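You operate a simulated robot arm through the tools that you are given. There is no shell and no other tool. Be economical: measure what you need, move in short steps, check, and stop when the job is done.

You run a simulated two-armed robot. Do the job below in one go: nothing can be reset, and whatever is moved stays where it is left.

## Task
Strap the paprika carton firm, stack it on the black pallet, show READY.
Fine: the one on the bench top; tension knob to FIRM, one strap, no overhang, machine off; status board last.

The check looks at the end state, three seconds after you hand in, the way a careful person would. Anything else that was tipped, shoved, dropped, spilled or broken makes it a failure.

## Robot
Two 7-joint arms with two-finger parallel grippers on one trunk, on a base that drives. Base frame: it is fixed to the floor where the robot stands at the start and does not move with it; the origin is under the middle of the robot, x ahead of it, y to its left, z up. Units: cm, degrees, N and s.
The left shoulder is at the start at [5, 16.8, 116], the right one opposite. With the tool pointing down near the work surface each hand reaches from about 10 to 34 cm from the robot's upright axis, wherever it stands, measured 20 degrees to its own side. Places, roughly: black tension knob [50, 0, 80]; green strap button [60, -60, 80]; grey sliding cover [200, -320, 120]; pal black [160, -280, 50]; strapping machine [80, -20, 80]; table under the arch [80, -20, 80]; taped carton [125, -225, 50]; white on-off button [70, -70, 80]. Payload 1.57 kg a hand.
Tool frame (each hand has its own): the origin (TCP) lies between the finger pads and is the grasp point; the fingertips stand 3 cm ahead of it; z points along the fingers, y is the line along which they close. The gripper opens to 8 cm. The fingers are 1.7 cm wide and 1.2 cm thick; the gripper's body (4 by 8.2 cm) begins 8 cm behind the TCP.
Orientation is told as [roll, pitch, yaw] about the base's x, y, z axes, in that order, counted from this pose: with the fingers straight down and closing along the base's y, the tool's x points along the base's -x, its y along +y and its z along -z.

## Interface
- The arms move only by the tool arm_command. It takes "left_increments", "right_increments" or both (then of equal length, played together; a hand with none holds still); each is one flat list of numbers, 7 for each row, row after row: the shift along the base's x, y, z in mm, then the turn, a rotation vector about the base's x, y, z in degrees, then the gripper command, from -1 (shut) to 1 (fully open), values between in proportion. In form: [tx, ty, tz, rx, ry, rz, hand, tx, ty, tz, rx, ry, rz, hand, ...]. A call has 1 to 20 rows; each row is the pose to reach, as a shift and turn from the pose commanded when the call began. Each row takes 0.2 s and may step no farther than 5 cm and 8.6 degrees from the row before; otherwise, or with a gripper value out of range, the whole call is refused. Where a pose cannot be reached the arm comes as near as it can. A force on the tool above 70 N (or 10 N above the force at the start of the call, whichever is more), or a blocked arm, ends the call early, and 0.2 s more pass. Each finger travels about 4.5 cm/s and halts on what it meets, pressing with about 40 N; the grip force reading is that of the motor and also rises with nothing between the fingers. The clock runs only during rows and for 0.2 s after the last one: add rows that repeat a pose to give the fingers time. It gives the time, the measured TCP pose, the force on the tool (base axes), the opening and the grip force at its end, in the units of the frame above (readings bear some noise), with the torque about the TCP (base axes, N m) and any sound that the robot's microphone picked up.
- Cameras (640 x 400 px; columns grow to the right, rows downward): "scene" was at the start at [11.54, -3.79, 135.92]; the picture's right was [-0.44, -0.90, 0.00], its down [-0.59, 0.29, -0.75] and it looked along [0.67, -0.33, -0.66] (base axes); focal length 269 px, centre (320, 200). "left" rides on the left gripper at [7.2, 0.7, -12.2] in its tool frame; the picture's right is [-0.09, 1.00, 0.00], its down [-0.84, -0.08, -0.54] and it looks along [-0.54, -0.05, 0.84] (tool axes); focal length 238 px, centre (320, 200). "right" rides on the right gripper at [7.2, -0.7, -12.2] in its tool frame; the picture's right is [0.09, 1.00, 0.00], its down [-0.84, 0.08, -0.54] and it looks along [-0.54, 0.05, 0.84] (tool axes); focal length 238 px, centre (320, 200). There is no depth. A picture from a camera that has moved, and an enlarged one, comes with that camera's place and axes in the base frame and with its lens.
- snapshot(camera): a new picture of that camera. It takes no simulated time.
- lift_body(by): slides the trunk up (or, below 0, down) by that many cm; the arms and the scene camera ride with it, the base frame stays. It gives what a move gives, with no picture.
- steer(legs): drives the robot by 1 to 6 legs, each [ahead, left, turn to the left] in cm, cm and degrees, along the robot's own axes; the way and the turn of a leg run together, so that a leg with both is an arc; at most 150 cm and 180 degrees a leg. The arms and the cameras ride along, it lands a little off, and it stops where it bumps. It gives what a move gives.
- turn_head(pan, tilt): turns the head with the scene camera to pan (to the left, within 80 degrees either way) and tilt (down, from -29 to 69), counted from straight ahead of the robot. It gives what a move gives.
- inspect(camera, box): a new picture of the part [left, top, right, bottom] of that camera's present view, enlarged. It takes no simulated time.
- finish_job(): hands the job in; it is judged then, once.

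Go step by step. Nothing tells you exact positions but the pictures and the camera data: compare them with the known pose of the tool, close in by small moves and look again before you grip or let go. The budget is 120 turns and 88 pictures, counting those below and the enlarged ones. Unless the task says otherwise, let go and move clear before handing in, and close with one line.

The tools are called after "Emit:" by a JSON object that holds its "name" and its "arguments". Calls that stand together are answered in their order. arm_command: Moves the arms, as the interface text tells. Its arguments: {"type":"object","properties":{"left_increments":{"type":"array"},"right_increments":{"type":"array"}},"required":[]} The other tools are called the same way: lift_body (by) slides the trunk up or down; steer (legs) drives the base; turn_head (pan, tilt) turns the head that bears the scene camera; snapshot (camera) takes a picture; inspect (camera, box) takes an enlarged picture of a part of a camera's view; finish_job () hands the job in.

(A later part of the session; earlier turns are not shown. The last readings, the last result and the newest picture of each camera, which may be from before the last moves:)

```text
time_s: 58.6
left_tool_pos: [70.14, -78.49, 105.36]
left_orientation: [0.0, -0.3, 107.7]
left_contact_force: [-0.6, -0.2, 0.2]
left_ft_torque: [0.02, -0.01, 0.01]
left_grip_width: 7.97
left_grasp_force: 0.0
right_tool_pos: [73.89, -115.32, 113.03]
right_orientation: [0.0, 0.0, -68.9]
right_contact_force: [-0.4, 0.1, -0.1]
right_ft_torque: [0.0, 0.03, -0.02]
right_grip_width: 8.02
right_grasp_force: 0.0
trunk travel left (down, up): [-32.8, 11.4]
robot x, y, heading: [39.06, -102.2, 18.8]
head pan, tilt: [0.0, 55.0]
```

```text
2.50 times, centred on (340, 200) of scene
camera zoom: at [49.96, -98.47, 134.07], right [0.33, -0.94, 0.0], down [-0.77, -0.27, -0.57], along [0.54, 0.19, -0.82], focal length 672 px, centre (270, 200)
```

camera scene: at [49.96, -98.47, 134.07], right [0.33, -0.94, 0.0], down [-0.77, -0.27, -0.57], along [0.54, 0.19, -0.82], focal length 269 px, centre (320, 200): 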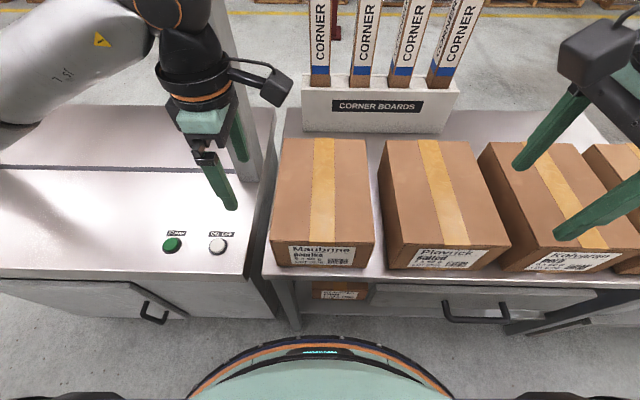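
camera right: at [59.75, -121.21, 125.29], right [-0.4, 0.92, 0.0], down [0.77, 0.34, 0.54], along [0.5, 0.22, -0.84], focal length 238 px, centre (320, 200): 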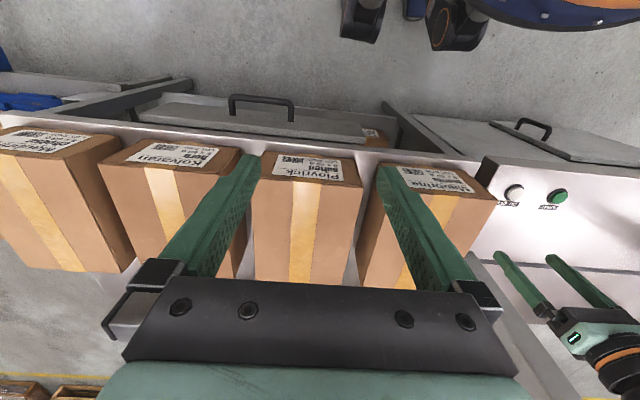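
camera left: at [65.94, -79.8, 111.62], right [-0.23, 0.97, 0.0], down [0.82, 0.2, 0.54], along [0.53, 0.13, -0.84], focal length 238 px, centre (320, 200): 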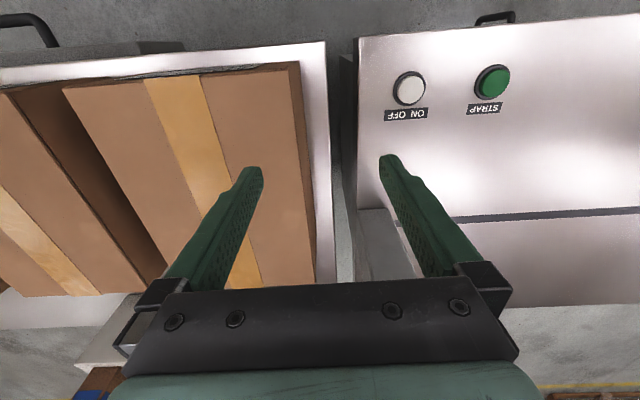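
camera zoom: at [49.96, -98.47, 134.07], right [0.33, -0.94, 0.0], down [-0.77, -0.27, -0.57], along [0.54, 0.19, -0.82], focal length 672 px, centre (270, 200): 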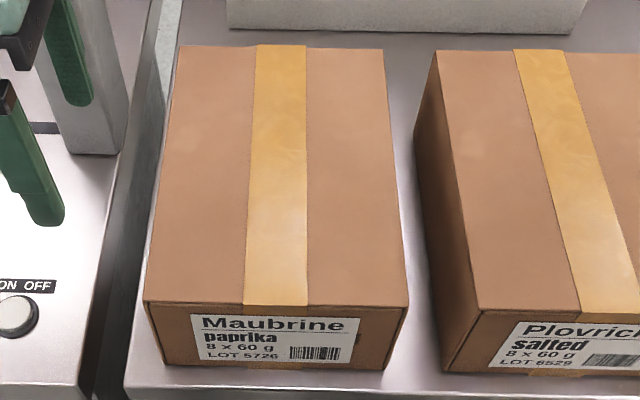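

Refined: carton centre (84.1, −87.2), heading about 17.8°, top z≈89.3, 5.2 cm gap to the neighbour. I bring both hands above their places beside it.

Emit:
{"name": "arm_command", "arguments": {"left_increments": [20, 8, 0, -1, -0.3, 0, 1, 40, 16, 0, -2, -0.6, 0, 1, 60, 24, 0, -3, -0.9, 0, 1, 80, 33, 0, -4, -1.2, 0, 1, 98, 41, 0, -4.8, -1.5, 0, 1, 98, 41, 0, -4.8, -1.5, 0, 1], "right_increments": [28, 32, 0, 1, 0.3, 0, 1, 56, 64, 0, 2, 0.6, -1, 1, 84, 97, 0, 3, 0.9, -2, 1, 112, 129, 0, 4, 1.2, -3, 1, 140, 161, 0, 4.8, 1.5, -3.3, 1, 140, 161, 0, 4.8, 1.5, -3.3, 1]}}

Emit:
{"name": "snapshot", "arguments": {"camera": "scene"}}

Emit:
{"name": "snapshot", "arguments": {"camera": "right"}}

```text
time_s: 60.0
left_tool_pos: [79.93, -74.38, 105.38]
left_orientation: [0.1, 4.8, 107.6]
left_contact_force: [0.3, -0.1, 0.6]
left_ft_torque: [0.0, -0.01, 0.01]
left_grip_width: 7.98
left_grasp_force: 0.1
right_tool_pos: [87.8, -99.34, 113.14]
right_orientation: [0.3, 5.0, -72.1]
right_contact_force: [-0.4, -0.1, 0.2]
right_ft_torque: [0.03, 0.02, -0.01]
right_grip_width: 7.96
right_grasp_force: 0.0
trunk travel left (down, up): [-32.8, 11.4]
robot x, y, heading: [39.69, -101.75, 19.1]
head pan, tilt: [0.0, 55.0]
```

```text
55 pictures are left
camera scene: at [49.94, -98.51, 134.07], right [0.33, -0.94, 0.0], down [-0.77, -0.27, -0.57], along [0.54, 0.19, -0.82], focal length 269 px, centre (320, 200)
```

scene: 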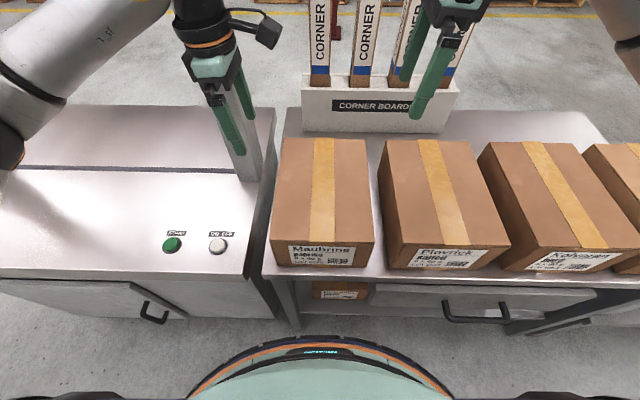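

```text
54 pictures are left
camera right: at [85.4, -93.76, 125.95], right [0.92, 0.39, 0.01], down [0.34, -0.82, 0.47], along [0.19, -0.43, -0.88], focal length 238 px, centre (320, 200)
```

right: 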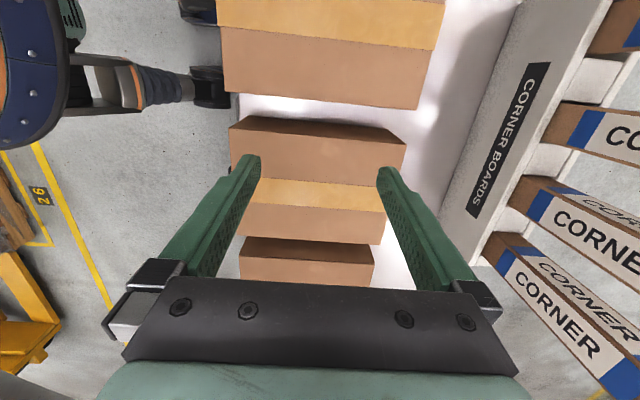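

Both hands are centred over the gaps. Lowering straight down beside the carton.

Emit:
{"name": "arm_command", "arguments": {"left_increments": [0, 0, -35, 0, 0, 0, 1, 0, 0, -70, 0, 0, 0, 1, 0, 0, -105, 0, 0, 0, 1, 0, 0, -140, 0, 0, 0, 1, 0, 0, -175, 0, 0, 0, 1, 0, 0, -207, 0, 0, 0, 1, 0, 0, -207, 0, 0, 0, 1], "right_increments": [0, 0, -48, 0, 0, 0, 1, 0, 0, -96, 0, 0, 0, 1, 0, 0, -144, 0, 0, 0, 1, 0, 0, -192, 0, 0, 0, 1, 0, 0, -240, 0, 0, 0, 1, 0, 0, -284, 0, 0, 0, 1, 0, 0, -284, 0, 0, 0, 1]}}

Emit:
{"name": "snapshot", "arguments": {"camera": "scene"}}

```text
time_s: 61.6
left_tool_pos: [79.8, -74.37, 84.74]
left_orientation: [0.0, 4.7, 107.5]
left_contact_force: [-0.3, -0.4, 0.5]
left_ft_torque: [0.03, -0.03, 0.02]
left_grip_width: 8.01
left_grasp_force: 0.1
right_tool_pos: [87.61, -99.29, 84.42]
right_orientation: [0.2, 5.0, -72.0]
right_contact_force: [-0.3, -0.2, -0.4]
right_ft_torque: [-0.03, -0.03, 0.0]
right_grip_width: 8.01
right_grasp_force: 0.0
trunk travel left (down, up): [-32.8, 11.4]
robot x, y, heading: [39.31, -101.94, 19.1]
head pan, tilt: [0.0, 55.0]
```

```text
53 pictures are left
camera scene: at [49.96, -98.47, 134.06], right [0.33, -0.94, 0.0], down [-0.77, -0.27, -0.57], along [0.54, 0.19, -0.82], focal length 269 px, centre (320, 200)
```

scene: 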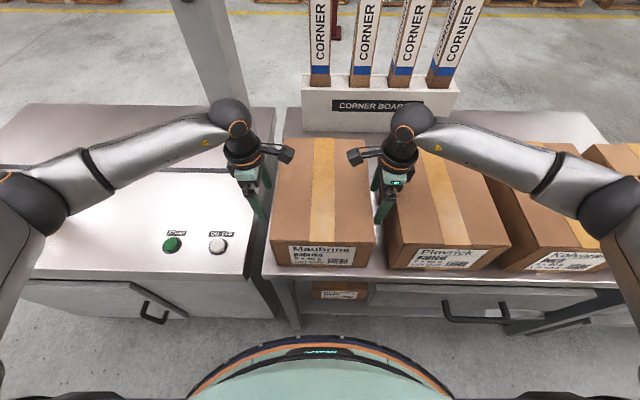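

Both hands are in place. Now closing in from both sides in small steps while watching the forces.

Emit:
{"name": "arm_command", "arguments": {"left_increments": [3, -10, 0, 0, 0, 0, 1, 6, -19, 0, 0, 0, 0, 1, 7.3, -22.8, 0, 0, 0, 0, 1], "right_increments": [-1.5, 5, 0, 0, 0, 0, 1, -3, 10, 0, 0, 0, 0, 1, -4.3, 13.3, 0, 0, 0, 0, 1]}}

```text
time_s: 62.4
left_tool_pos: [80.55, -76.55, 84.87]
left_orientation: [0.0, 4.8, 107.6]
left_contact_force: [-0.8, -0.6, 0.0]
left_ft_torque: [-0.02, 0.05, 0.02]
left_grip_width: 7.99
left_grasp_force: 0.0
right_tool_pos: [87.35, -97.88, 84.63]
right_orientation: [0.2, 5.0, -72.1]
right_contact_force: [0.3, -0.3, -0.6]
right_ft_torque: [-0.01, 0.03, 0.0]
right_grip_width: 7.98
right_grasp_force: 0.1
trunk travel left (down, up): [-32.8, 11.4]
robot x, y, heading: [39.7, -101.87, 19.1]
head pan, tilt: [0.0, 55.0]
```

No contact yet; a few more millimetres each.

Emit:
{"name": "arm_command", "arguments": {"left_increments": [1, -3, 0, 0, 0, 0, 1, 2, -6, 0, 0, 0, 0, 1, 2, -6, 0, 0, 0, 0, 1], "right_increments": [-1, 3, 0, 0, 0, 0, 1, -2, 6, 0, 0, 0, 0, 1, -2, 6, 0, 0, 0, 0, 1]}}

```text
time_s: 63.2
left_tool_pos: [80.62, -76.78, 84.82]
left_orientation: [0.0, 4.2, 107.9]
left_contact_force: [-10.8, 25.2, 9.6]
left_ft_torque: [0.64, 0.33, -0.68]
left_grip_width: 7.99
left_grasp_force: 0.0
right_tool_pos: [87.36, -97.91, 84.63]
right_orientation: [0.3, 4.3, -72.5]
right_contact_force: [8.8, -28.1, 6.5]
right_ft_torque: [-0.76, -0.28, 0.87]
right_grip_width: 7.94
right_grasp_force: 0.0
trunk travel left (down, up): [-32.8, 11.4]
robot x, y, heading: [39.28, -101.9, 19.0]
head pan, tilt: [0.0, 55.0]
```

Both sides press with about 28 N. I squeeze a little more and lift 3 cm as a test.

Emit:
{"name": "arm_command", "arguments": {"left_increments": [0.5, -1.5, 0, 0, 0, 0, 1, 0.5, -1.5, 10, 0, 0, 0, 1, 0.5, -1.5, 20, 0, 0, 0, 1, 0.5, -1.5, 30, 0, 0, 0, 1, 0.5, -1.5, 30, 0, 0, 0, 1], "right_increments": [-0.5, 1.5, 0, 0, 0, 0, 1, -0.5, 1.5, 10, 0, 0, 0, 1, -0.5, 1.5, 20, 0, 0, 0, 1, -0.5, 1.5, 30, 0, 0, 0, 1, -0.5, 1.5, 30, 0, 0, 0, 1]}}

Emit:
{"name": "snapshot", "arguments": {"camera": "scene"}}

```text
time_s: 64.4
left_tool_pos: [80.77, -76.71, 87.74]
left_orientation: [0.3, 3.8, 107.8]
left_contact_force: [-10.0, 32.9, -3.0]
left_ft_torque: [0.98, 0.43, -1.16]
left_grip_width: 7.99
left_grasp_force: 0.2
right_tool_pos: [87.53, -97.88, 87.51]
right_orientation: [0.0, 4.1, -72.4]
right_contact_force: [8.8, -32.8, -2.9]
right_ft_torque: [-0.96, -0.35, 1.4]
right_grip_width: 8.02
right_grasp_force: 0.0
trunk travel left (down, up): [-32.8, 11.4]
robot x, y, heading: [39.24, -102.15, 18.8]
head pan, tilt: [0.0, 55.0]
```

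```text
52 pictures are left
camera scene: at [50.02, -98.45, 134.05], right [0.33, -0.94, 0.0], down [-0.77, -0.27, -0.57], along [0.54, 0.19, -0.82], focal length 269 px, centre (320, 200)
```

scene: 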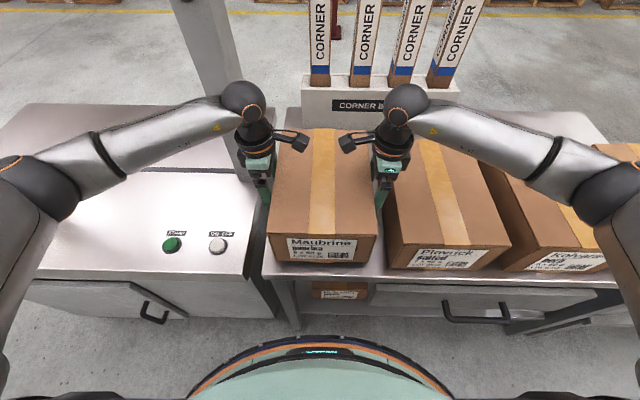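

The carton is held (about 0.6 kg). I lift 5 cm more, back off, strafe left to the middle of the machine.

Emit:
{"name": "arm_command", "arguments": {"left_increments": [0, 0, 15, 0, 0, 0, 1, 0, 0, 30, 0, 0, 0, 1, 0, 0, 50, 0, 0, 0, 1, 0, 0, 50, 0, 0, 0, 1], "right_increments": [0, 0, 15, 0, 0, 0, 1, 0, 0, 30, 0, 0, 0, 1, 0, 0, 50, 0, 0, 0, 1, 0, 0, 50, 0, 0, 0, 1]}}

Emit:
{"name": "steer", "arguments": {"legs": [[-16, 0, 0], [0, 61, 0]]}}

Emit:
{"name": "turn_head", "arguments": {"pan": 0, "tilt": 40}}

Emit:
{"name": "snapshot", "arguments": {"camera": "scene"}}

```text
time_s: 65.4
left_tool_pos: [80.7, -76.75, 92.52]
left_orientation: [0.2, 3.8, 107.9]
left_contact_force: [-11.9, 35.2, -3.2]
left_ft_torque: [1.08, 0.27, -1.56]
left_grip_width: 7.99
left_grasp_force: 0.0
right_tool_pos: [87.35, -97.83, 92.5]
right_orientation: [0.0, 3.9, -72.5]
right_contact_force: [12.4, -35.2, -2.5]
right_ft_torque: [-1.1, -0.22, 1.33]
right_grip_width: 7.99
right_grasp_force: 0.0
trunk travel left (down, up): [-32.8, 11.4]
robot x, y, heading: [39.39, -102.06, 18.9]
head pan, tilt: [0.0, 55.0]
```

```text
time_s: 72.3
left_tool_pos: [44.72, -23.1, 92.44]
left_orientation: [0.4, 3.9, 108.4]
left_contact_force: [-12.4, 34.8, -3.5]
left_ft_torque: [1.09, 0.37, -1.57]
left_grip_width: 8.02
left_grasp_force: 0.1
right_tool_pos: [51.71, -44.02, 92.52]
right_orientation: [-0.1, 4.0, -72.0]
right_contact_force: [12.8, -35.3, -3.9]
right_ft_torque: [-1.05, -0.34, 1.37]
right_grip_width: 7.95
right_grasp_force: 0.0
trunk travel left (down, up): [-32.8, 11.4]
robot x, y, heading: [3.98, -48.97, 19.7]
head pan, tilt: [0.0, 55.0]
```

```text
time_s: 73.1
left_tool_pos: [44.76, -23.18, 92.66]
left_orientation: [0.2, 3.9, 108.3]
left_contact_force: [-0.4, 0.6, -0.2]
left_ft_torque: [0.02, 0.0, -0.01]
left_grip_width: 8.01
left_grasp_force: 0.0
right_tool_pos: [51.75, -44.08, 92.62]
right_orientation: [0.2, 4.1, -72.1]
right_contact_force: [-0.4, 1.4, 6.0]
right_ft_torque: [0.18, -0.22, 0.13]
right_grip_width: 7.94
right_grasp_force: 0.0
trunk travel left (down, up): [-32.8, 11.4]
robot x, y, heading: [3.65, -48.93, 19.8]
head pan, tilt: [0.0, 40.0]
```

```text
51 pictures are left
camera scene: at [15.39, -44.65, 136.14], right [0.34, -0.94, 0.0], down [-0.61, -0.22, -0.77], along [0.72, 0.26, -0.64], focal length 269 px, centre (320, 200)
```

scene: 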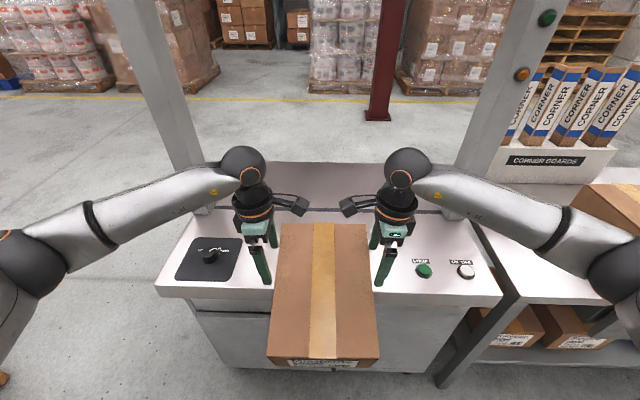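

The forces vanished: the carton slipped down onto the table edge and seems to be resting tilted, held under the right fingertip. Time is frozen, so I look closely before doing anything.

Emit:
{"name": "inspect", "arguments": {"camera": "scene", "box": [220, 190, 420, 380]}}

Emit:
{"name": "snapshot", "arguments": {"camera": "right"}}

Emit:
{"name": "snapshot", "arguments": {"camera": "left"}}

```text
2.11 times, centred on (320, 285) of scene
camera zoom: at [15.39, -44.65, 136.14], right [0.34, -0.94, 0.0], down [-0.61, -0.22, -0.77], along [0.72, 0.26, -0.64], focal length 566 px, centre (320, 21)
```

zoom: 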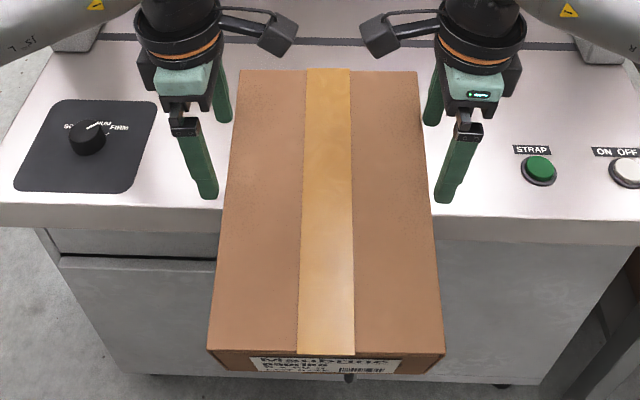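

```text
49 pictures are left
camera right: at [49.07, -38.23, 105.4], right [0.92, 0.4, 0.01], down [0.34, -0.81, 0.48], along [0.2, -0.44, -0.88], focal length 238 px, centre (320, 200)
```

right: 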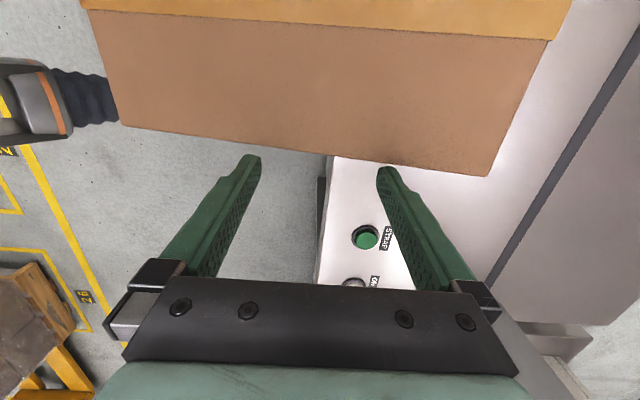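

```text
48 pictures are left
camera left: at [46.19, -29.47, 105.31], right [-0.97, -0.23, 0.0], down [-0.2, 0.85, 0.48], along [-0.11, 0.47, -0.88], focal length 238 px, centre (320, 200)
```

left: 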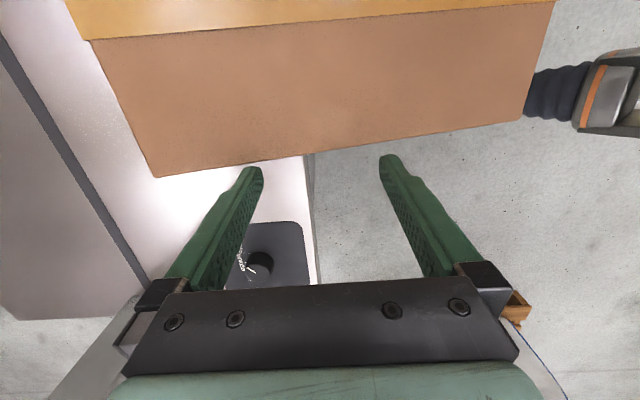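

The right reading (6 N upward at its far fingertip) shows the carton is static: it pivots on the table edge and its rear is held down by that fingertip. I keep the right hand perfectly still and bring the left hand over the carton's rear to hold it down firmly.

Emit:
{"name": "arm_command", "arguments": {"left_increments": [-1, 3, 30, 0, 0, 0, 1, 37, 10, 40, 0, 0, 0, 0, 74, -10, 40, 0, 0, 0, -1, 108, -35, 40, 0, 0, 0, -1, 112, -45, 40, 0, 0, 0, -1, 112, -45, 25, 0, 0, 0, -1]}}

Emit:
{"name": "snapshot", "arguments": {"camera": "scene"}}

```text
time_s: 74.5
left_tool_pos: [56.08, -27.82, 95.17]
left_orientation: [0.2, 3.9, 108.4]
left_contact_force: [-0.1, -0.3, 0.3]
left_ft_torque: [0.0, -0.01, -0.02]
left_grip_width: 0.0
left_grasp_force: 13.9
right_tool_pos: [51.61, -44.22, 92.63]
right_orientation: [0.2, 4.0, -72.0]
right_contact_force: [0.0, 2.9, 11.2]
right_ft_torque: [0.32, -0.47, 0.13]
right_grip_width: 7.98
right_grasp_force: 0.0
trunk travel left (down, up): [-32.8, 11.4]
robot x, y, heading: [3.59, -49.06, 19.8]
head pan, tilt: [0.0, 40.0]
```

```text
47 pictures are left
camera scene: at [15.35, -44.63, 136.15], right [0.34, -0.94, 0.0], down [-0.6, -0.22, -0.77], along [0.72, 0.26, -0.64], focal length 269 px, centre (320, 200)
```

scene: 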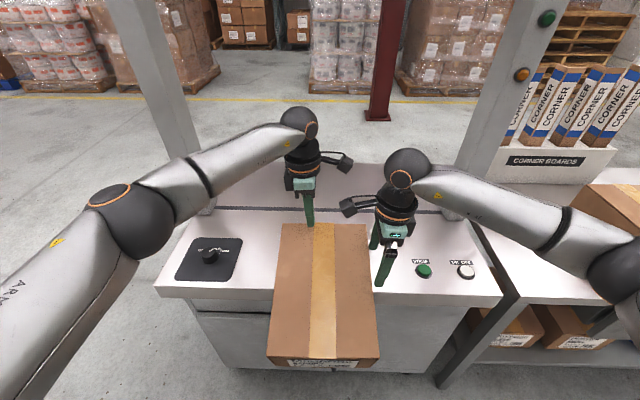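

It is stable. Lowering the left fingertip onto the carton's rear top.

Emit:
{"name": "arm_command", "arguments": {"left_increments": [-9, -3, 0, 0, 0, 0, -1, -9, -3, -6, 0, 0, 0, -1, -9, -3, -12, 0, 0, 0, -1, -9, -3, -16, 0, 0, 0, -1, -9, -3, -20, 0, 0, 0, -1]}}

```text
time_s: 75.7
left_tool_pos: [55.19, -27.85, 93.28]
left_orientation: [-0.1, 3.9, 108.4]
left_contact_force: [4.4, 2.4, 13.2]
left_ft_torque: [0.18, -0.26, 0.03]
left_grip_width: 0.0
left_grasp_force: 21.6
right_tool_pos: [51.65, -44.26, 92.36]
right_orientation: [-0.4, 3.6, -72.2]
right_contact_force: [0.7, 0.4, 0.0]
right_ft_torque: [0.0, 0.01, -0.05]
right_grip_width: 8.01
right_grasp_force: 0.1
trunk travel left (down, up): [-32.8, 11.4]
robot x, y, heading: [3.25, -48.68, 19.7]
head pan, tilt: [0.0, 40.0]
```

The left hand now holds the carton (13 N), the right is unloaded. I press 10 mm further to level the carton on the table.

Emit:
{"name": "arm_command", "arguments": {"left_increments": [0, 0, -4, 0, 0, 0, -1, 0, 0, -8, 0, 0, 0, -1, 0, 0, -11, 0, 0, 0, -1]}}

Emit:
{"name": "snapshot", "arguments": {"camera": "scene"}}

```text
time_s: 76.5
left_tool_pos: [55.06, -27.99, 92.18]
left_orientation: [0.1, 3.7, 108.3]
left_contact_force: [5.2, 3.9, 18.2]
left_ft_torque: [0.25, -0.25, -0.04]
left_grip_width: 0.01
left_grasp_force: 20.9
right_tool_pos: [51.5, -44.16, 92.59]
right_orientation: [0.0, 4.0, -72.0]
right_contact_force: [0.3, 0.2, 0.3]
right_ft_torque: [0.0, 0.0, -0.04]
right_grip_width: 7.98
right_grasp_force: 0.0
trunk travel left (down, up): [-32.8, 11.4]
robot x, y, heading: [3.62, -48.64, 19.4]
head pan, tilt: [0.0, 40.0]
```

```text
46 pictures are left
camera scene: at [15.34, -44.68, 136.14], right [0.34, -0.94, 0.0], down [-0.6, -0.22, -0.77], along [0.72, 0.26, -0.64], focal length 269 px, centre (320, 200)
```

scene: 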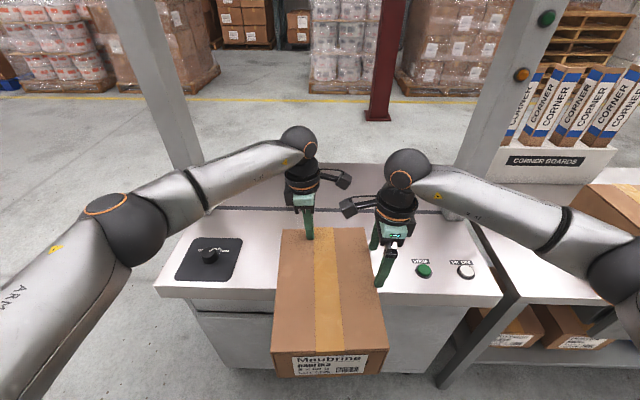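

The carton is level now with the left hand holding its rear. The right hand goes over the top to the front of the carton, closed, ready to push.

Emit:
{"name": "arm_command", "arguments": {"right_increments": [0, 0, 45, 0, 0, 0, 1, 0, 0, 85, 0, 0, 0, 0, -44, 5, 85, 0, 0, 0, -1, -88, 10, 85, 0, 0, 0, -1, -132, 14, 85, 0, 0, 0, -1, -176, 19, 85, 0, 0, 0, -1, -221, 24, 85, 0, 0, 0, -1, -230, 24, 50, 0, 0, 0, -1, -230, 24, 0, 0, 0, 0, -1, -230, 24, -45, 0, 0, 0, -1, -230, 24, -92, 0, 0, 0, -1, -230, 24, -92, 0, 0, 0, -1]}}

Emit:
{"name": "snapshot", "arguments": {"camera": "scene"}}

```text
time_s: 79.1
left_tool_pos: [55.09, -28.0, 92.11]
left_orientation: [0.1, 3.8, 108.3]
left_contact_force: [5.0, 4.2, 16.2]
left_ft_torque: [0.3, -0.19, -0.04]
left_grip_width: 0.02
left_grasp_force: 20.9
right_tool_pos: [28.58, -41.8, 83.49]
right_orientation: [0.0, 4.0, -72.0]
right_contact_force: [0.0, -0.2, -0.6]
right_ft_torque: [-0.01, 0.0, 0.0]
right_grip_width: 0.0
right_grasp_force: 21.4
trunk travel left (down, up): [-32.8, 11.4]
robot x, y, heading: [3.64, -48.74, 19.5]
head pan, tilt: [0.0, 40.0]
```

```text
45 pictures are left
camera scene: at [15.36, -44.67, 136.15], right [0.34, -0.94, 0.0], down [-0.6, -0.22, -0.77], along [0.72, 0.26, -0.64], focal length 269 px, centre (320, 200)
```

scene: 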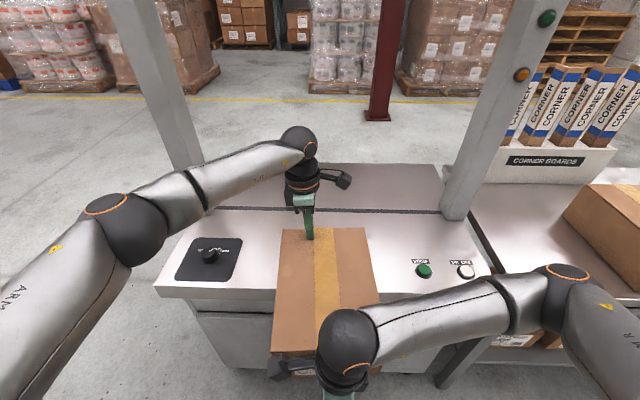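

The right hand is in front of the carton. Now push 9 cm forward while the left hand follows holding it down.

Emit:
{"name": "arm_command", "arguments": {"left_increments": [0, 0, 0, 0, 0, 0, -1, 14, 5, 0, 0, 0, 0, -1, 28, 10, 0, 0, 0, 0, -1, 42, 15, 0, 0, 0, 0, -1, 42, 15, 0, 0, 0, 0, -1, 42, 15, 0, 0, 0, 0, -1], "right_increments": [23.6, 8.4, 0, 0, 0, 0, -1, 42.4, 15, 0, 0, 0, 0, -1, 61.3, 21.7, 0, 0, 0, 0, -1, 80.2, 28.4, 0, 0, 0, 0, -1, 99, 35, 0, 0, 0, 0, -1, 113, 40, 0, 0, 0, 0, -1]}}

Emit:
{"name": "snapshot", "arguments": {"camera": "scene"}}

```text
time_s: 80.5
left_tool_pos: [59.07, -26.39, 92.03]
left_orientation: [0.1, 3.8, 108.3]
left_contact_force: [4.3, 3.2, 9.5]
left_ft_torque: [0.14, -0.11, -0.04]
left_grip_width: 0.04
left_grasp_force: 21.4
left hand out of reach, approached as far as the arm can: row 4, 5, 6
right_tool_pos: [39.96, -37.87, 83.35]
right_orientation: [0.1, 4.0, -72.1]
right_contact_force: [-7.0, -4.0, -4.8]
right_ft_torque: [0.01, 0.02, 0.06]
right_grip_width: 0.01
right_grasp_force: 21.4
trunk travel left (down, up): [-32.8, 11.4]
robot x, y, heading: [4.16, -48.89, 19.4]
head pan, tilt: [0.0, 40.0]
```

```text
44 pictures are left
camera scene: at [15.37, -44.68, 136.13], right [0.34, -0.94, 0.0], down [-0.6, -0.22, -0.77], along [0.72, 0.26, -0.64], focal length 269 px, centre (320, 200)
```

scene: 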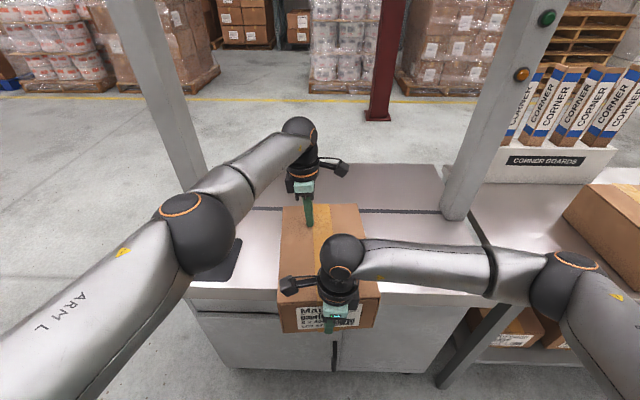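

The centre of the carton is now well over the table. I lift the left hand off and push on 10 cm.

Emit:
{"name": "arm_command", "arguments": {"left_increments": [0, 0, 20, 0, 0, 0, -1, -10, 0, 50, 0, 0, 0, -1, -40, 10, 80, 0, 0, 0, -1, -80, 20, 80, 0, 0, 0, -1, -120, 30, 80, 0, 0, 0, -1, -140, 50, 80, 0, 0, 0, -1, -140, 50, 80, 0, 0, 0, -1], "right_increments": [0, 0, 0, 0, 0, 0, -1, 19, 6.7, 0, 0, 0, 0, -1, 38, 13.4, 0, 0, 0, 0, -1, 57, 20, 0, 0, 0, 0, -1, 75, 26.7, 0, 0, 0, 0, -1, 94, 33.4, 0, 0, 0, 0, -1, 94, 33.4, 0, 0, 0, 0, -1]}}

Emit:
{"name": "snapshot", "arguments": {"camera": "scene"}}

```text
time_s: 82.1
left_tool_pos: [44.83, -21.43, 100.02]
left_orientation: [0.3, 3.7, 108.3]
left_contact_force: [-0.3, 0.0, -0.1]
left_ft_torque: [-0.04, 0.0, -0.03]
left_grip_width: 0.0
left_grasp_force: 20.8
right_tool_pos: [49.51, -34.41, 83.48]
right_orientation: [0.0, 4.0, -71.9]
right_contact_force: [-0.6, -0.5, 0.8]
right_ft_torque: [0.02, 0.0, -0.01]
right_grip_width: 0.0
right_grasp_force: 21.3
trunk travel left (down, up): [-32.8, 11.4]
robot x, y, heading: [3.8, -48.58, 19.9]
head pan, tilt: [0.0, 40.0]
```

```text
43 pictures are left
camera scene: at [15.45, -44.66, 136.13], right [0.34, -0.94, 0.0], down [-0.61, -0.22, -0.77], along [0.72, 0.26, -0.64], focal length 269 px, centre (320, 200)
```

scene: 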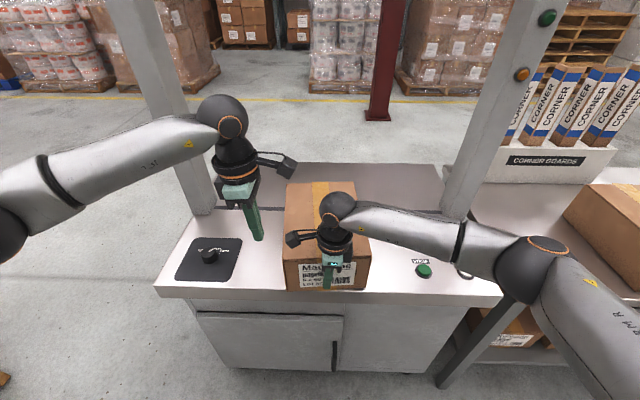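

The carton stands fully on the table; its centre must go about 16 cm further to sit under the arch. Driving ahead 14 cm pushes it along with the right hand.

Emit:
{"name": "steer", "arguments": {"legs": [[14, 0, 0]]}}

Emit:
{"name": "snapshot", "arguments": {"camera": "scene"}}

```text
time_s: 83.4
left_tool_pos: [57.96, -16.64, 99.84]
left_orientation: [0.3, 3.9, 108.4]
left_contact_force: [0.0, -0.1, -0.1]
left_ft_torque: [0.0, 0.05, 0.0]
left_grip_width: 0.02
left_grasp_force: 21.2
right_tool_pos: [62.55, -29.68, 83.33]
right_orientation: [0.0, 4.0, -72.1]
right_contact_force: [-0.6, 0.3, -0.6]
right_ft_torque: [0.01, 0.0, -0.03]
right_grip_width: 0.01
right_grasp_force: 21.4
trunk travel left (down, up): [-32.8, 11.4]
robot x, y, heading: [17.06, -43.78, 19.5]
head pan, tilt: [0.0, 40.0]
```

```text
42 pictures are left
camera scene: at [28.57, -39.96, 136.12], right [0.34, -0.94, 0.0], down [-0.61, -0.22, -0.77], along [0.72, 0.26, -0.64], focal length 269 px, centre (320, 200)
```

scene: 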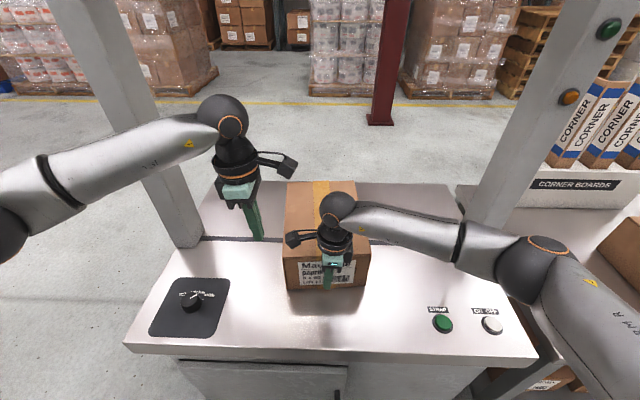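

Three centimetres more to centre it under the arch; then the right hand withdraws, and I'll look at the buttons.

Emit:
{"name": "arm_command", "arguments": {"left_increments": [0, 0, 0, 0, 0, 0, -1, 0, 0, 0, 0, 0, 0, -1, -40, -13, 0, 0, 0, 0, -1, -80, -26, 0, 0, 0, 0, -1, -120, -30, 0, 0, 0, 0, -1, -120, -30, 0, 0, 0, 0, -1, -120, -30, 0, 0, 0, 0, -1], "right_increments": [14, 5, 0, 0, 0, 0, -1, 28.3, 10, 0, 0, 0, 0, -1, 0, 0, 0, 0, 0, 0, -1, -20, -7, 40, 0, 0, 0, -1, -20, -7, 85, 0, 0, 0, -1, -40, -20, 130, 0, 0, 0, -1, -40, -20, 130, 0, 0, 0, -1]}}

Emit:
{"name": "snapshot", "arguments": {"camera": "scene"}}

```text
refused: row 6 steps farther than a row can; nothing moved
```

```text
41 pictures are left
camera scene: at [28.57, -39.96, 136.12], right [0.34, -0.94, 0.0], down [-0.61, -0.22, -0.77], along [0.72, 0.26, -0.64], focal length 269 px, centre (320, 200)
```

scene: 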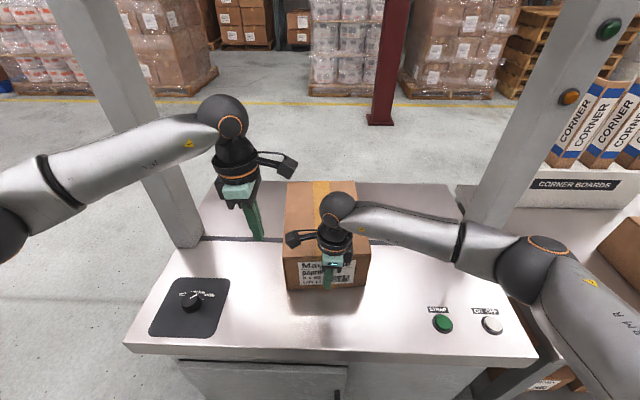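

I resend with smaller steps.

Emit:
{"name": "arm_command", "arguments": {"left_increments": [0, 0, 0, 0, 0, 0, -1, 0, 0, 0, 0, 0, 0, -1, -40, -13, 0, 0, 0, 0, -1, -80, -26, 0, 0, 0, 0, -1, -120, -30, 0, 0, 0, 0, -1, -120, -30, 0, 0, 0, 0, -1, -120, -30, 0, 0, 0, 0, -1, -120, -30, 0, 0, 0, 0, -1], "right_increments": [14, 5, 0, 0, 0, 0, -1, 28.3, 10, 0, 0, 0, 0, -1, 0, 0, 0, 0, 0, 0, -1, -20, -7, 40, 0, 0, 0, -1, -15, -50, 50, 0, 0, 0, -1, -10, -95, 50, 0, 0, 0, -1, -5, -140, 50, 0, 0, 0, -1, 0, -180, 50, 0, 0, 0, -1]}}

Emit:
{"name": "snapshot", "arguments": {"camera": "scene"}}

Emit:
{"name": "inspect", "arguments": {"camera": "scene", "box": [460, 0, 640, 113]}}

```text
time_s: 85.2
left_tool_pos: [45.91, -19.72, 99.82]
left_orientation: [0.2, 3.8, 108.4]
left_contact_force: [-0.2, 1.0, -0.1]
left_ft_torque: [0.01, -0.01, 0.0]
left_grip_width: 0.0
left_grasp_force: 21.2
right_tool_pos: [62.15, -47.71, 88.53]
right_orientation: [-0.1, 3.9, -71.9]
right_contact_force: [0.1, -0.4, 0.1]
right_ft_torque: [-0.02, -0.02, -0.02]
right_grip_width: 0.0
right_grasp_force: 21.1
trunk travel left (down, up): [-32.8, 11.4]
robot x, y, heading: [17.02, -44.13, 19.6]
head pan, tilt: [0.0, 40.0]
```

```text
40 pictures are left
camera scene: at [28.49, -40.04, 136.14], right [0.34, -0.94, 0.0], down [-0.61, -0.22, -0.77], along [0.72, 0.26, -0.64], focal length 269 px, centre (320, 200)
```

scene: 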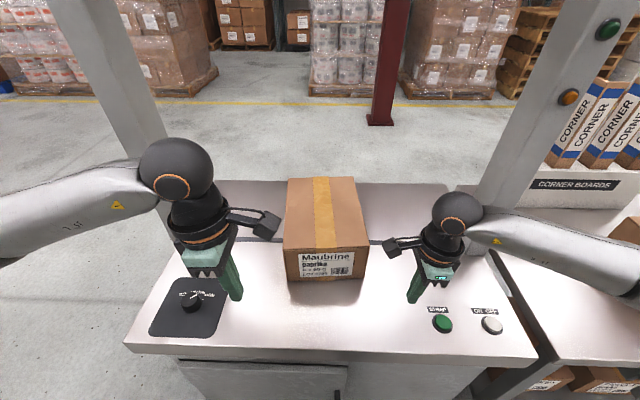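

```text
3.54 times, centred on (550, 56) of scene
camera zoom: at [28.49, -40.04, 136.14], right [0.34, -0.94, 0.0], down [-0.61, -0.22, -0.77], along [0.72, 0.26, -0.64], focal length 952 px, centre (-494, 708)
```

zoom: 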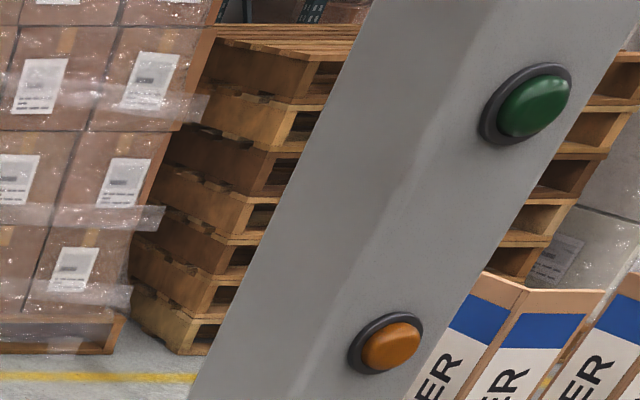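

The carton is centred under the arch. Now the right fingertip goes over the white ON/OFF button; I check alignment with the wrist camera.

Emit:
{"name": "arm_command", "arguments": {"right_increments": [11, -45, 0, 0, 0, 0, -1, 23, -90, 0, 0, 0, 0, -1, 34, -135, 0, 0, 0, 0, -1, 45, -179, 0, 0, 0, 0, -1, 45, -179, 0, 0, 0, 0, -1]}}

Emit:
{"name": "snapshot", "arguments": {"camera": "right"}}

Emit:
{"name": "inspect", "arguments": {"camera": "scene", "box": [400, 230, 580, 343]}}

```text
time_s: 86.4
left_tool_pos: [45.91, -19.64, 99.85]
left_orientation: [0.2, 3.8, 108.4]
left_contact_force: [1.3, -0.1, -0.6]
left_ft_torque: [0.0, 0.0, 0.02]
left_grip_width: 0.0
left_grasp_force: 21.5
right_tool_pos: [66.66, -65.75, 88.8]
right_orientation: [0.0, 4.0, -72.0]
right_contact_force: [-0.7, 0.0, 0.5]
right_ft_torque: [-0.02, 0.0, 0.01]
right_grip_width: 0.0
right_grasp_force: 21.3
trunk travel left (down, up): [-32.8, 11.4]
robot x, y, heading: [16.33, -44.02, 19.7]
head pan, tilt: [0.0, 40.0]
```

```text
38 pictures are left
camera right: at [64.25, -59.86, 101.33], right [0.92, 0.4, 0.01], down [0.34, -0.81, 0.48], along [0.2, -0.44, -0.88], focal length 238 px, centre (320, 200)
```

right: 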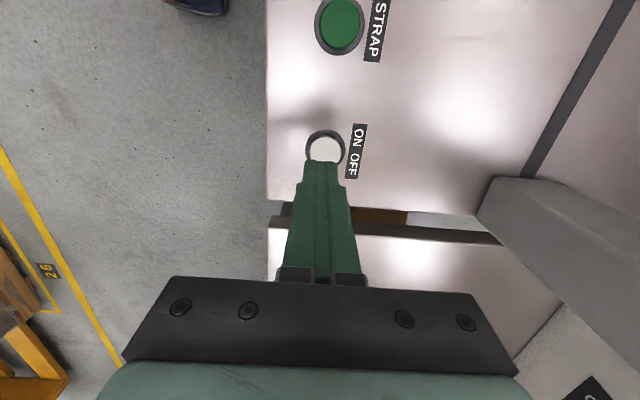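

```text
3.54 times, centred on (490, 286) of scene
camera zoom: at [28.5, -39.97, 136.13], right [0.34, -0.94, 0.0], down [-0.61, -0.22, -0.77], along [0.72, 0.26, -0.64], focal length 952 px, centre (-282, -106)
```

zoom: 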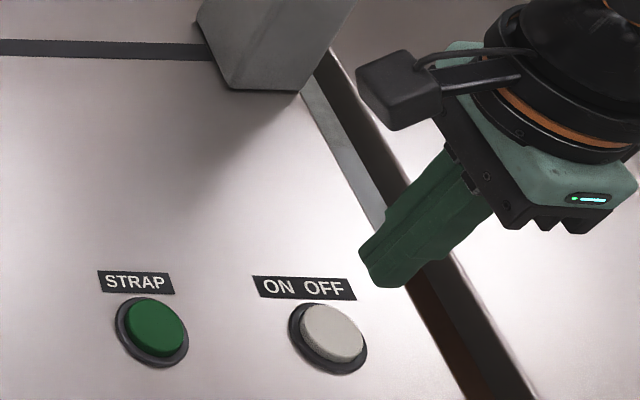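

The button lies 0.9 cm further ahead than my tip. I shift and press down gently once.

Emit:
{"name": "arm_command", "arguments": {"right_increments": [9, -1, -30, 0, 0, 0, -1, 9, -1, -60, 0, 0, 0, -1, 9, -1, -68, 0, 0, 0, -1, 9, -1, -74, 0, 0, 0, -1, 9, -1, -78, 0, 0, 0, -1]}}

Emit:
{"name": "snapshot", "arguments": {"camera": "scene"}}

```text
time_s: 87.6
left_tool_pos: [45.96, -19.66, 99.8]
left_orientation: [0.2, 3.8, 108.4]
left_contact_force: [-0.5, 0.7, -0.3]
left_ft_torque: [0.0, -0.01, -0.01]
left_grip_width: 0.01
left_grasp_force: 21.7
right_tool_pos: [67.77, -65.67, 80.6]
right_orientation: [0.1, 3.9, -71.9]
right_contact_force: [-0.3, -0.3, -0.9]
right_ft_torque: [-0.01, -0.03, 0.01]
right_grip_width: 0.0
right_grasp_force: 21.6
trunk travel left (down, up): [-32.8, 11.4]
robot x, y, heading: [16.89, -44.07, 19.3]
head pan, tilt: [0.0, 40.0]
```

```text
36 pictures are left
camera scene: at [28.5, -39.99, 136.13], right [0.34, -0.94, 0.0], down [-0.61, -0.22, -0.77], along [0.72, 0.26, -0.64], focal length 269 px, centre (320, 200)
```

scene: 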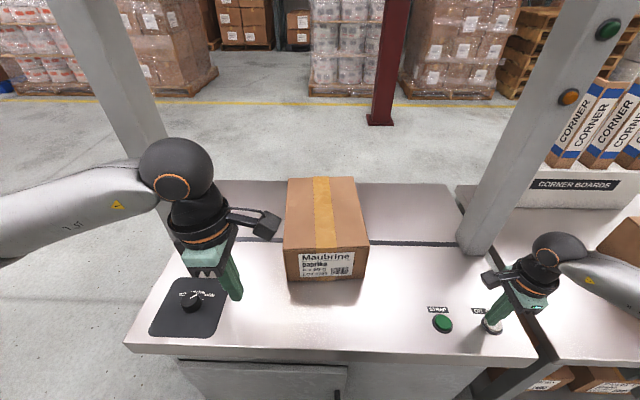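

No contact yet; on down in 2 mm steps.

Emit:
{"name": "arm_command", "arguments": {"right_increments": [0, 0, -2, 0, 0, 0, -1, 0, 0, -4, 0, 0, 0, -1, 0, 0, -6, 0, 0, 0, -1, 0, 0, -8, 0, 0, 0, -1]}}

Emit:
{"name": "inspect", "arguments": {"camera": "scene", "box": [460, 0, 640, 113]}}

```text
time_s: 88.6
left_tool_pos: [45.88, -19.63, 99.91]
left_orientation: [0.2, 3.9, 108.4]
left_contact_force: [0.1, -0.6, 0.1]
left_ft_torque: [0.0, 0.0, 0.02]
left_grip_width: 0.0
left_grasp_force: 21.7
right_tool_pos: [67.73, -65.8, 79.85]
right_orientation: [0.0, 4.0, -72.0]
right_contact_force: [-1.1, 0.2, 2.1]
right_ft_torque: [-0.02, 0.01, -0.01]
right_grip_width: 0.0
right_grasp_force: 21.4
trunk travel left (down, up): [-32.8, 11.4]
robot x, y, heading: [16.68, -44.11, 19.5]
head pan, tilt: [0.0, 40.0]
heard: click
```

```text
3.54 times, centred on (550, 56) of scene
camera zoom: at [28.46, -39.99, 136.14], right [0.34, -0.94, 0.0], down [-0.61, -0.22, -0.77], along [0.72, 0.26, -0.64], focal length 952 px, centre (-494, 708)
```

zoom: 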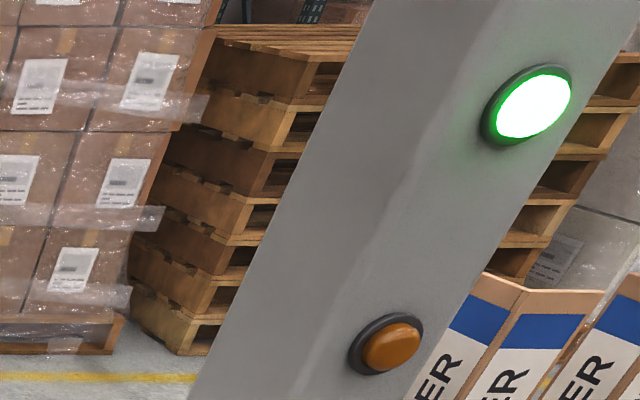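

Clicked and the green lamp is lit: machine on. Now the STRAP button, once.

Emit:
{"name": "arm_command", "arguments": {"right_increments": [0, 0, 40, 0, 0, 0, -1, -15, 46, 40, 0, 0, 0, -1, -29, 92, 40, 0, 0, 0, -1, -29, 92, 40, 0, 0, 0, -1]}}

Emit:
{"name": "snapshot", "arguments": {"camera": "right"}}

```text
time_s: 89.6
left_tool_pos: [45.88, -19.71, 99.96]
left_orientation: [0.2, 3.7, 108.4]
left_contact_force: [0.3, -0.6, -0.2]
left_ft_torque: [-0.01, -0.01, 0.03]
left_grip_width: 0.02
left_grasp_force: 21.0
right_tool_pos: [65.02, -56.54, 84.23]
right_orientation: [0.1, 3.9, -72.0]
right_contact_force: [0.3, -0.7, -0.6]
right_ft_torque: [-0.01, -0.01, 0.03]
right_grip_width: 0.02
right_grasp_force: 21.3
trunk travel left (down, up): [-32.8, 11.4]
robot x, y, heading: [16.77, -44.12, 19.4]
head pan, tilt: [0.0, 40.0]
```

```text
34 pictures are left
camera right: at [62.47, -50.58, 96.89], right [0.92, 0.39, 0.01], down [0.34, -0.81, 0.48], along [0.2, -0.44, -0.88], focal length 238 px, centre (320, 200)
```

right: 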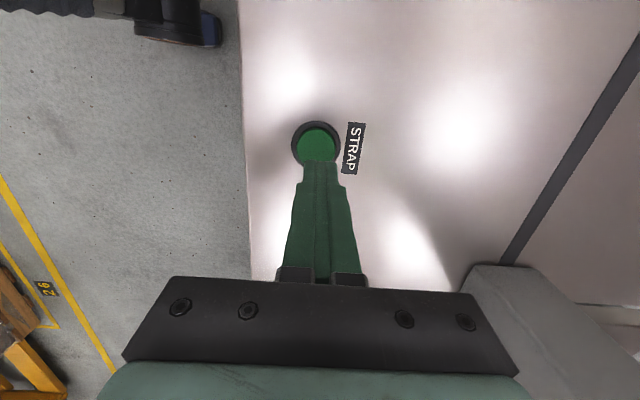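

A small shift of (−0.5, +0.7) cm, then press.

Emit:
{"name": "arm_command", "arguments": {"right_increments": [-5, 7, 0, 0, 0, 0, -1, -5, 7, -30, 0, 0, 0, -1, -5, 7, -38, 0, 0, 0, -1, -5, 7, -41, 0, 0, 0, -1, -5, 7, -43, 0, 0, 0, -1, -5, 7, -45, 0, 0, 0, -1]}}

```text
time_s: 91.0
left_tool_pos: [45.76, -19.75, 99.92]
left_orientation: [0.2, 3.9, 108.4]
left_contact_force: [0.3, -0.3, 0.4]
left_ft_torque: [0.03, -0.01, 0.01]
left_grip_width: 0.02
left_grasp_force: 21.3
right_tool_pos: [64.38, -55.78, 79.58]
right_orientation: [0.2, 3.9, -71.9]
right_contact_force: [-2.0, -2.8, 12.0]
right_ft_torque: [-0.21, 0.03, 0.03]
right_grip_width: 0.0
right_grasp_force: 21.8
trunk travel left (down, up): [-32.8, 11.4]
robot x, y, heading: [16.44, -44.16, 19.5]
head pan, tilt: [0.0, 40.0]
heard: click
```

Clicked. Raising the hand and waiting for the strapping cycle.

Emit:
{"name": "arm_command", "arguments": {"right_increments": [0, 0, 40, 0, 0, 0, -1, 0, 0, 40, 0, 0, 0, -1, 0, 0, 40, 0, 0, 0, -1, 0, 0, 40, 0, 0, 0, -1, 0, 0, 40, 0, 0, 0, -1, 0, 0, 40, 0, 0, 0, -1, 0, 0, 40, 0, 0, 0, -1, 0, 0, 40, 0, 0, 0, -1, 0, 0, 40, 0, 0, 0, -1, 0, 0, 40, 0, 0, 0, -1]}}

Emit:
{"name": "snapshot", "arguments": {"camera": "scene"}}

```text
time_s: 93.2
left_tool_pos: [45.86, -19.71, 99.92]
left_orientation: [0.2, 3.7, 108.4]
left_contact_force: [-0.1, -0.1, 0.0]
left_ft_torque: [-0.02, -0.01, 0.0]
left_grip_width: 0.01
left_grasp_force: 21.5
right_tool_pos: [64.25, -55.73, 83.33]
right_orientation: [0.0, 4.0, -72.0]
right_contact_force: [0.0, -0.4, -0.3]
right_ft_torque: [0.01, -0.01, 0.0]
right_grip_width: 0.0
right_grasp_force: 21.5
trunk travel left (down, up): [-32.8, 11.4]
robot x, y, heading: [16.95, -44.14, 19.8]
head pan, tilt: [0.0, 40.0]
```

```text
33 pictures are left
camera scene: at [28.5, -39.99, 136.13], right [0.34, -0.94, 0.0], down [-0.61, -0.22, -0.77], along [0.72, 0.26, -0.64], focal length 269 px, centre (320, 200)
```

scene: 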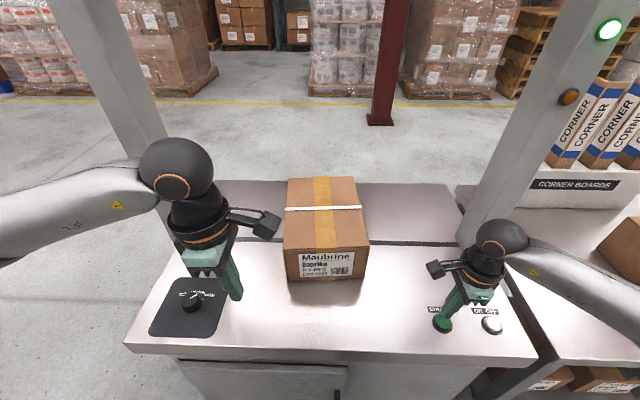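

One strap lies across the middle of the carton. Now switch the machine off with the white button.

Emit:
{"name": "arm_command", "arguments": {"right_increments": [12, -34, 10, 0, 0, 0, -1, 24, -68, 10, 0, 0, 0, -1, 35, -101, 10, 0, 0, 0, -1, 35, -101, -25, 0, 0, 0, -1, 35, -101, -31, 0, 0, 0, -1, 35, -101, -34, 0, 0, 0, -1, 35, -101, -37, 0, 0, 0, -1]}}

Emit:
{"name": "inspect", "arguments": {"camera": "scene", "box": [460, 0, 640, 113]}}

Emit:
{"name": "inspect", "arguments": {"camera": "scene", "box": [250, 160, 400, 300]}}

```text
time_s: 94.8
left_tool_pos: [45.79, -19.67, 99.9]
left_orientation: [0.2, 3.8, 108.4]
left_contact_force: [-0.4, -0.2, -0.8]
left_ft_torque: [0.0, 0.0, -0.02]
left_grip_width: 0.0
left_grasp_force: 21.2
right_tool_pos: [68.08, -65.95, 79.66]
right_orientation: [0.1, 4.1, -72.1]
right_contact_force: [-0.9, -1.1, 4.7]
right_ft_torque: [-0.02, 0.05, -0.01]
right_grip_width: 0.01
right_grasp_force: 20.9
trunk travel left (down, up): [-32.8, 11.4]
robot x, y, heading: [16.75, -43.92, 19.5]
head pan, tilt: [0.0, 40.0]
heard: click
```

```text
3.54 times, centred on (550, 56) of scene
camera zoom: at [28.44, -39.96, 136.15], right [0.34, -0.94, 0.0], down [-0.6, -0.22, -0.77], along [0.72, 0.26, -0.64], focal length 952 px, centre (-494, 708)
```

zoom: 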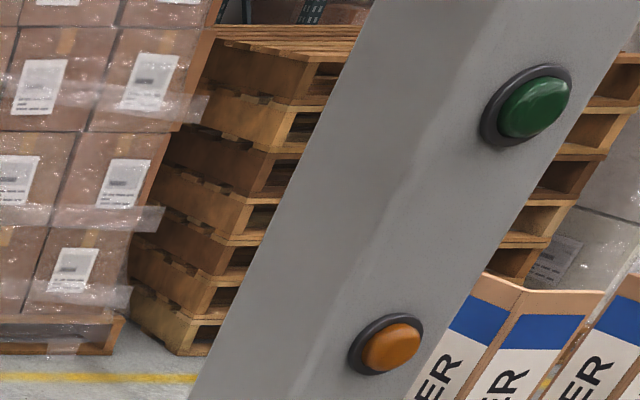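

```text
2.86 times, centred on (325, 230) of scene
camera zoom: at [28.44, -39.96, 136.15], right [0.34, -0.94, 0.0], down [-0.6, -0.22, -0.77], along [0.72, 0.26, -0.64], focal length 768 px, centre (306, 114)
```

zoom: 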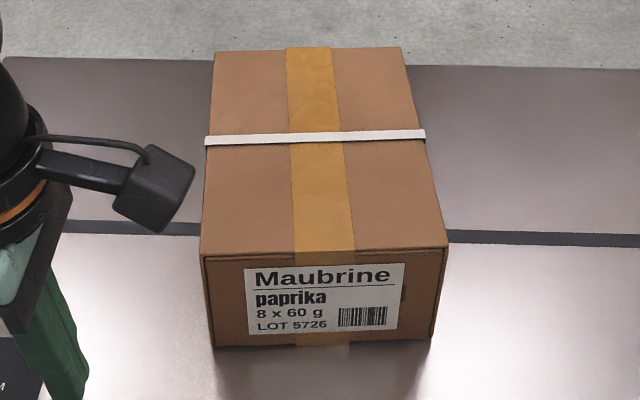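

Strapped once and lamp out: machine off. I raise the hand, drive 3.5 cm nearer, then bring both open hands above the carton's sides near its front half.

Emit:
{"name": "arm_command", "arguments": {"right_increments": [0, 0, 45, 0, 0, 0, -1, 0, 0, 90, 0, 0, 0, 0, 0, 0, 135, 0, 0, 0, 1, 0, 0, 200, 0, 0, 0, 1]}}

Emit:
{"name": "arm_command", "arguments": {"right_increments": [0, 0, 45, 0, 0, 0, -1, 0, 0, 90, 0, 0, 0, 0, 0, 0, 135, 0, 0, 0, 1, 0, 0, 180, 0, 0, 0, 1, 0, 0, 200, 0, 0, 0, 1], "left_increments": [0, 0, 0, 0, 0, 0, 0, 0, 0, 0, 0, 0, 0, 1, 0, 0, 0, 0, 0, 0, 1, 0, 0, 0, 0, 0, 0, 1, 0, 0, 0, 0, 0, 0, 1]}}

Emit:
{"name": "steer", "arguments": {"legs": [[3.5, 0, 0]]}}

```text
refused: row 4 steps farther than a row can; nothing moved
```

```text
time_s: 96.0
left_tool_pos: [45.86, -19.87, 99.97]
left_orientation: [0.2, 3.8, 108.3]
left_contact_force: [-0.1, -0.2, -0.5]
left_ft_torque: [-0.03, 0.0, 0.0]
left_grip_width: 7.99
left_grasp_force: 0.1
right_tool_pos: [67.81, -65.99, 99.51]
right_orientation: [0.0, 3.9, -72.0]
right_contact_force: [0.4, -0.2, -0.3]
right_ft_torque: [-0.01, 0.01, 0.03]
right_grip_width: 8.01
right_grasp_force: 0.0
trunk travel left (down, up): [-32.8, 11.4]
robot x, y, heading: [16.89, -43.83, 19.7]
head pan, tilt: [0.0, 40.0]
```

```text
time_s: 96.8
left_tool_pos: [49.04, -18.45, 99.75]
left_orientation: [0.3, 3.9, 108.4]
left_contact_force: [0.9, 0.3, -0.3]
left_ft_torque: [-0.02, -0.01, -0.02]
left_grip_width: 7.99
left_grasp_force: 0.1
right_tool_pos: [71.13, -64.76, 99.41]
right_orientation: [-0.1, 4.0, -72.0]
right_contact_force: [0.7, 0.1, -0.2]
right_ft_torque: [0.02, 0.04, 0.0]
right_grip_width: 8.02
right_grasp_force: 0.0
trunk travel left (down, up): [-32.8, 11.4]
robot x, y, heading: [20.21, -43.2, 19.9]
head pan, tilt: [0.0, 40.0]
```

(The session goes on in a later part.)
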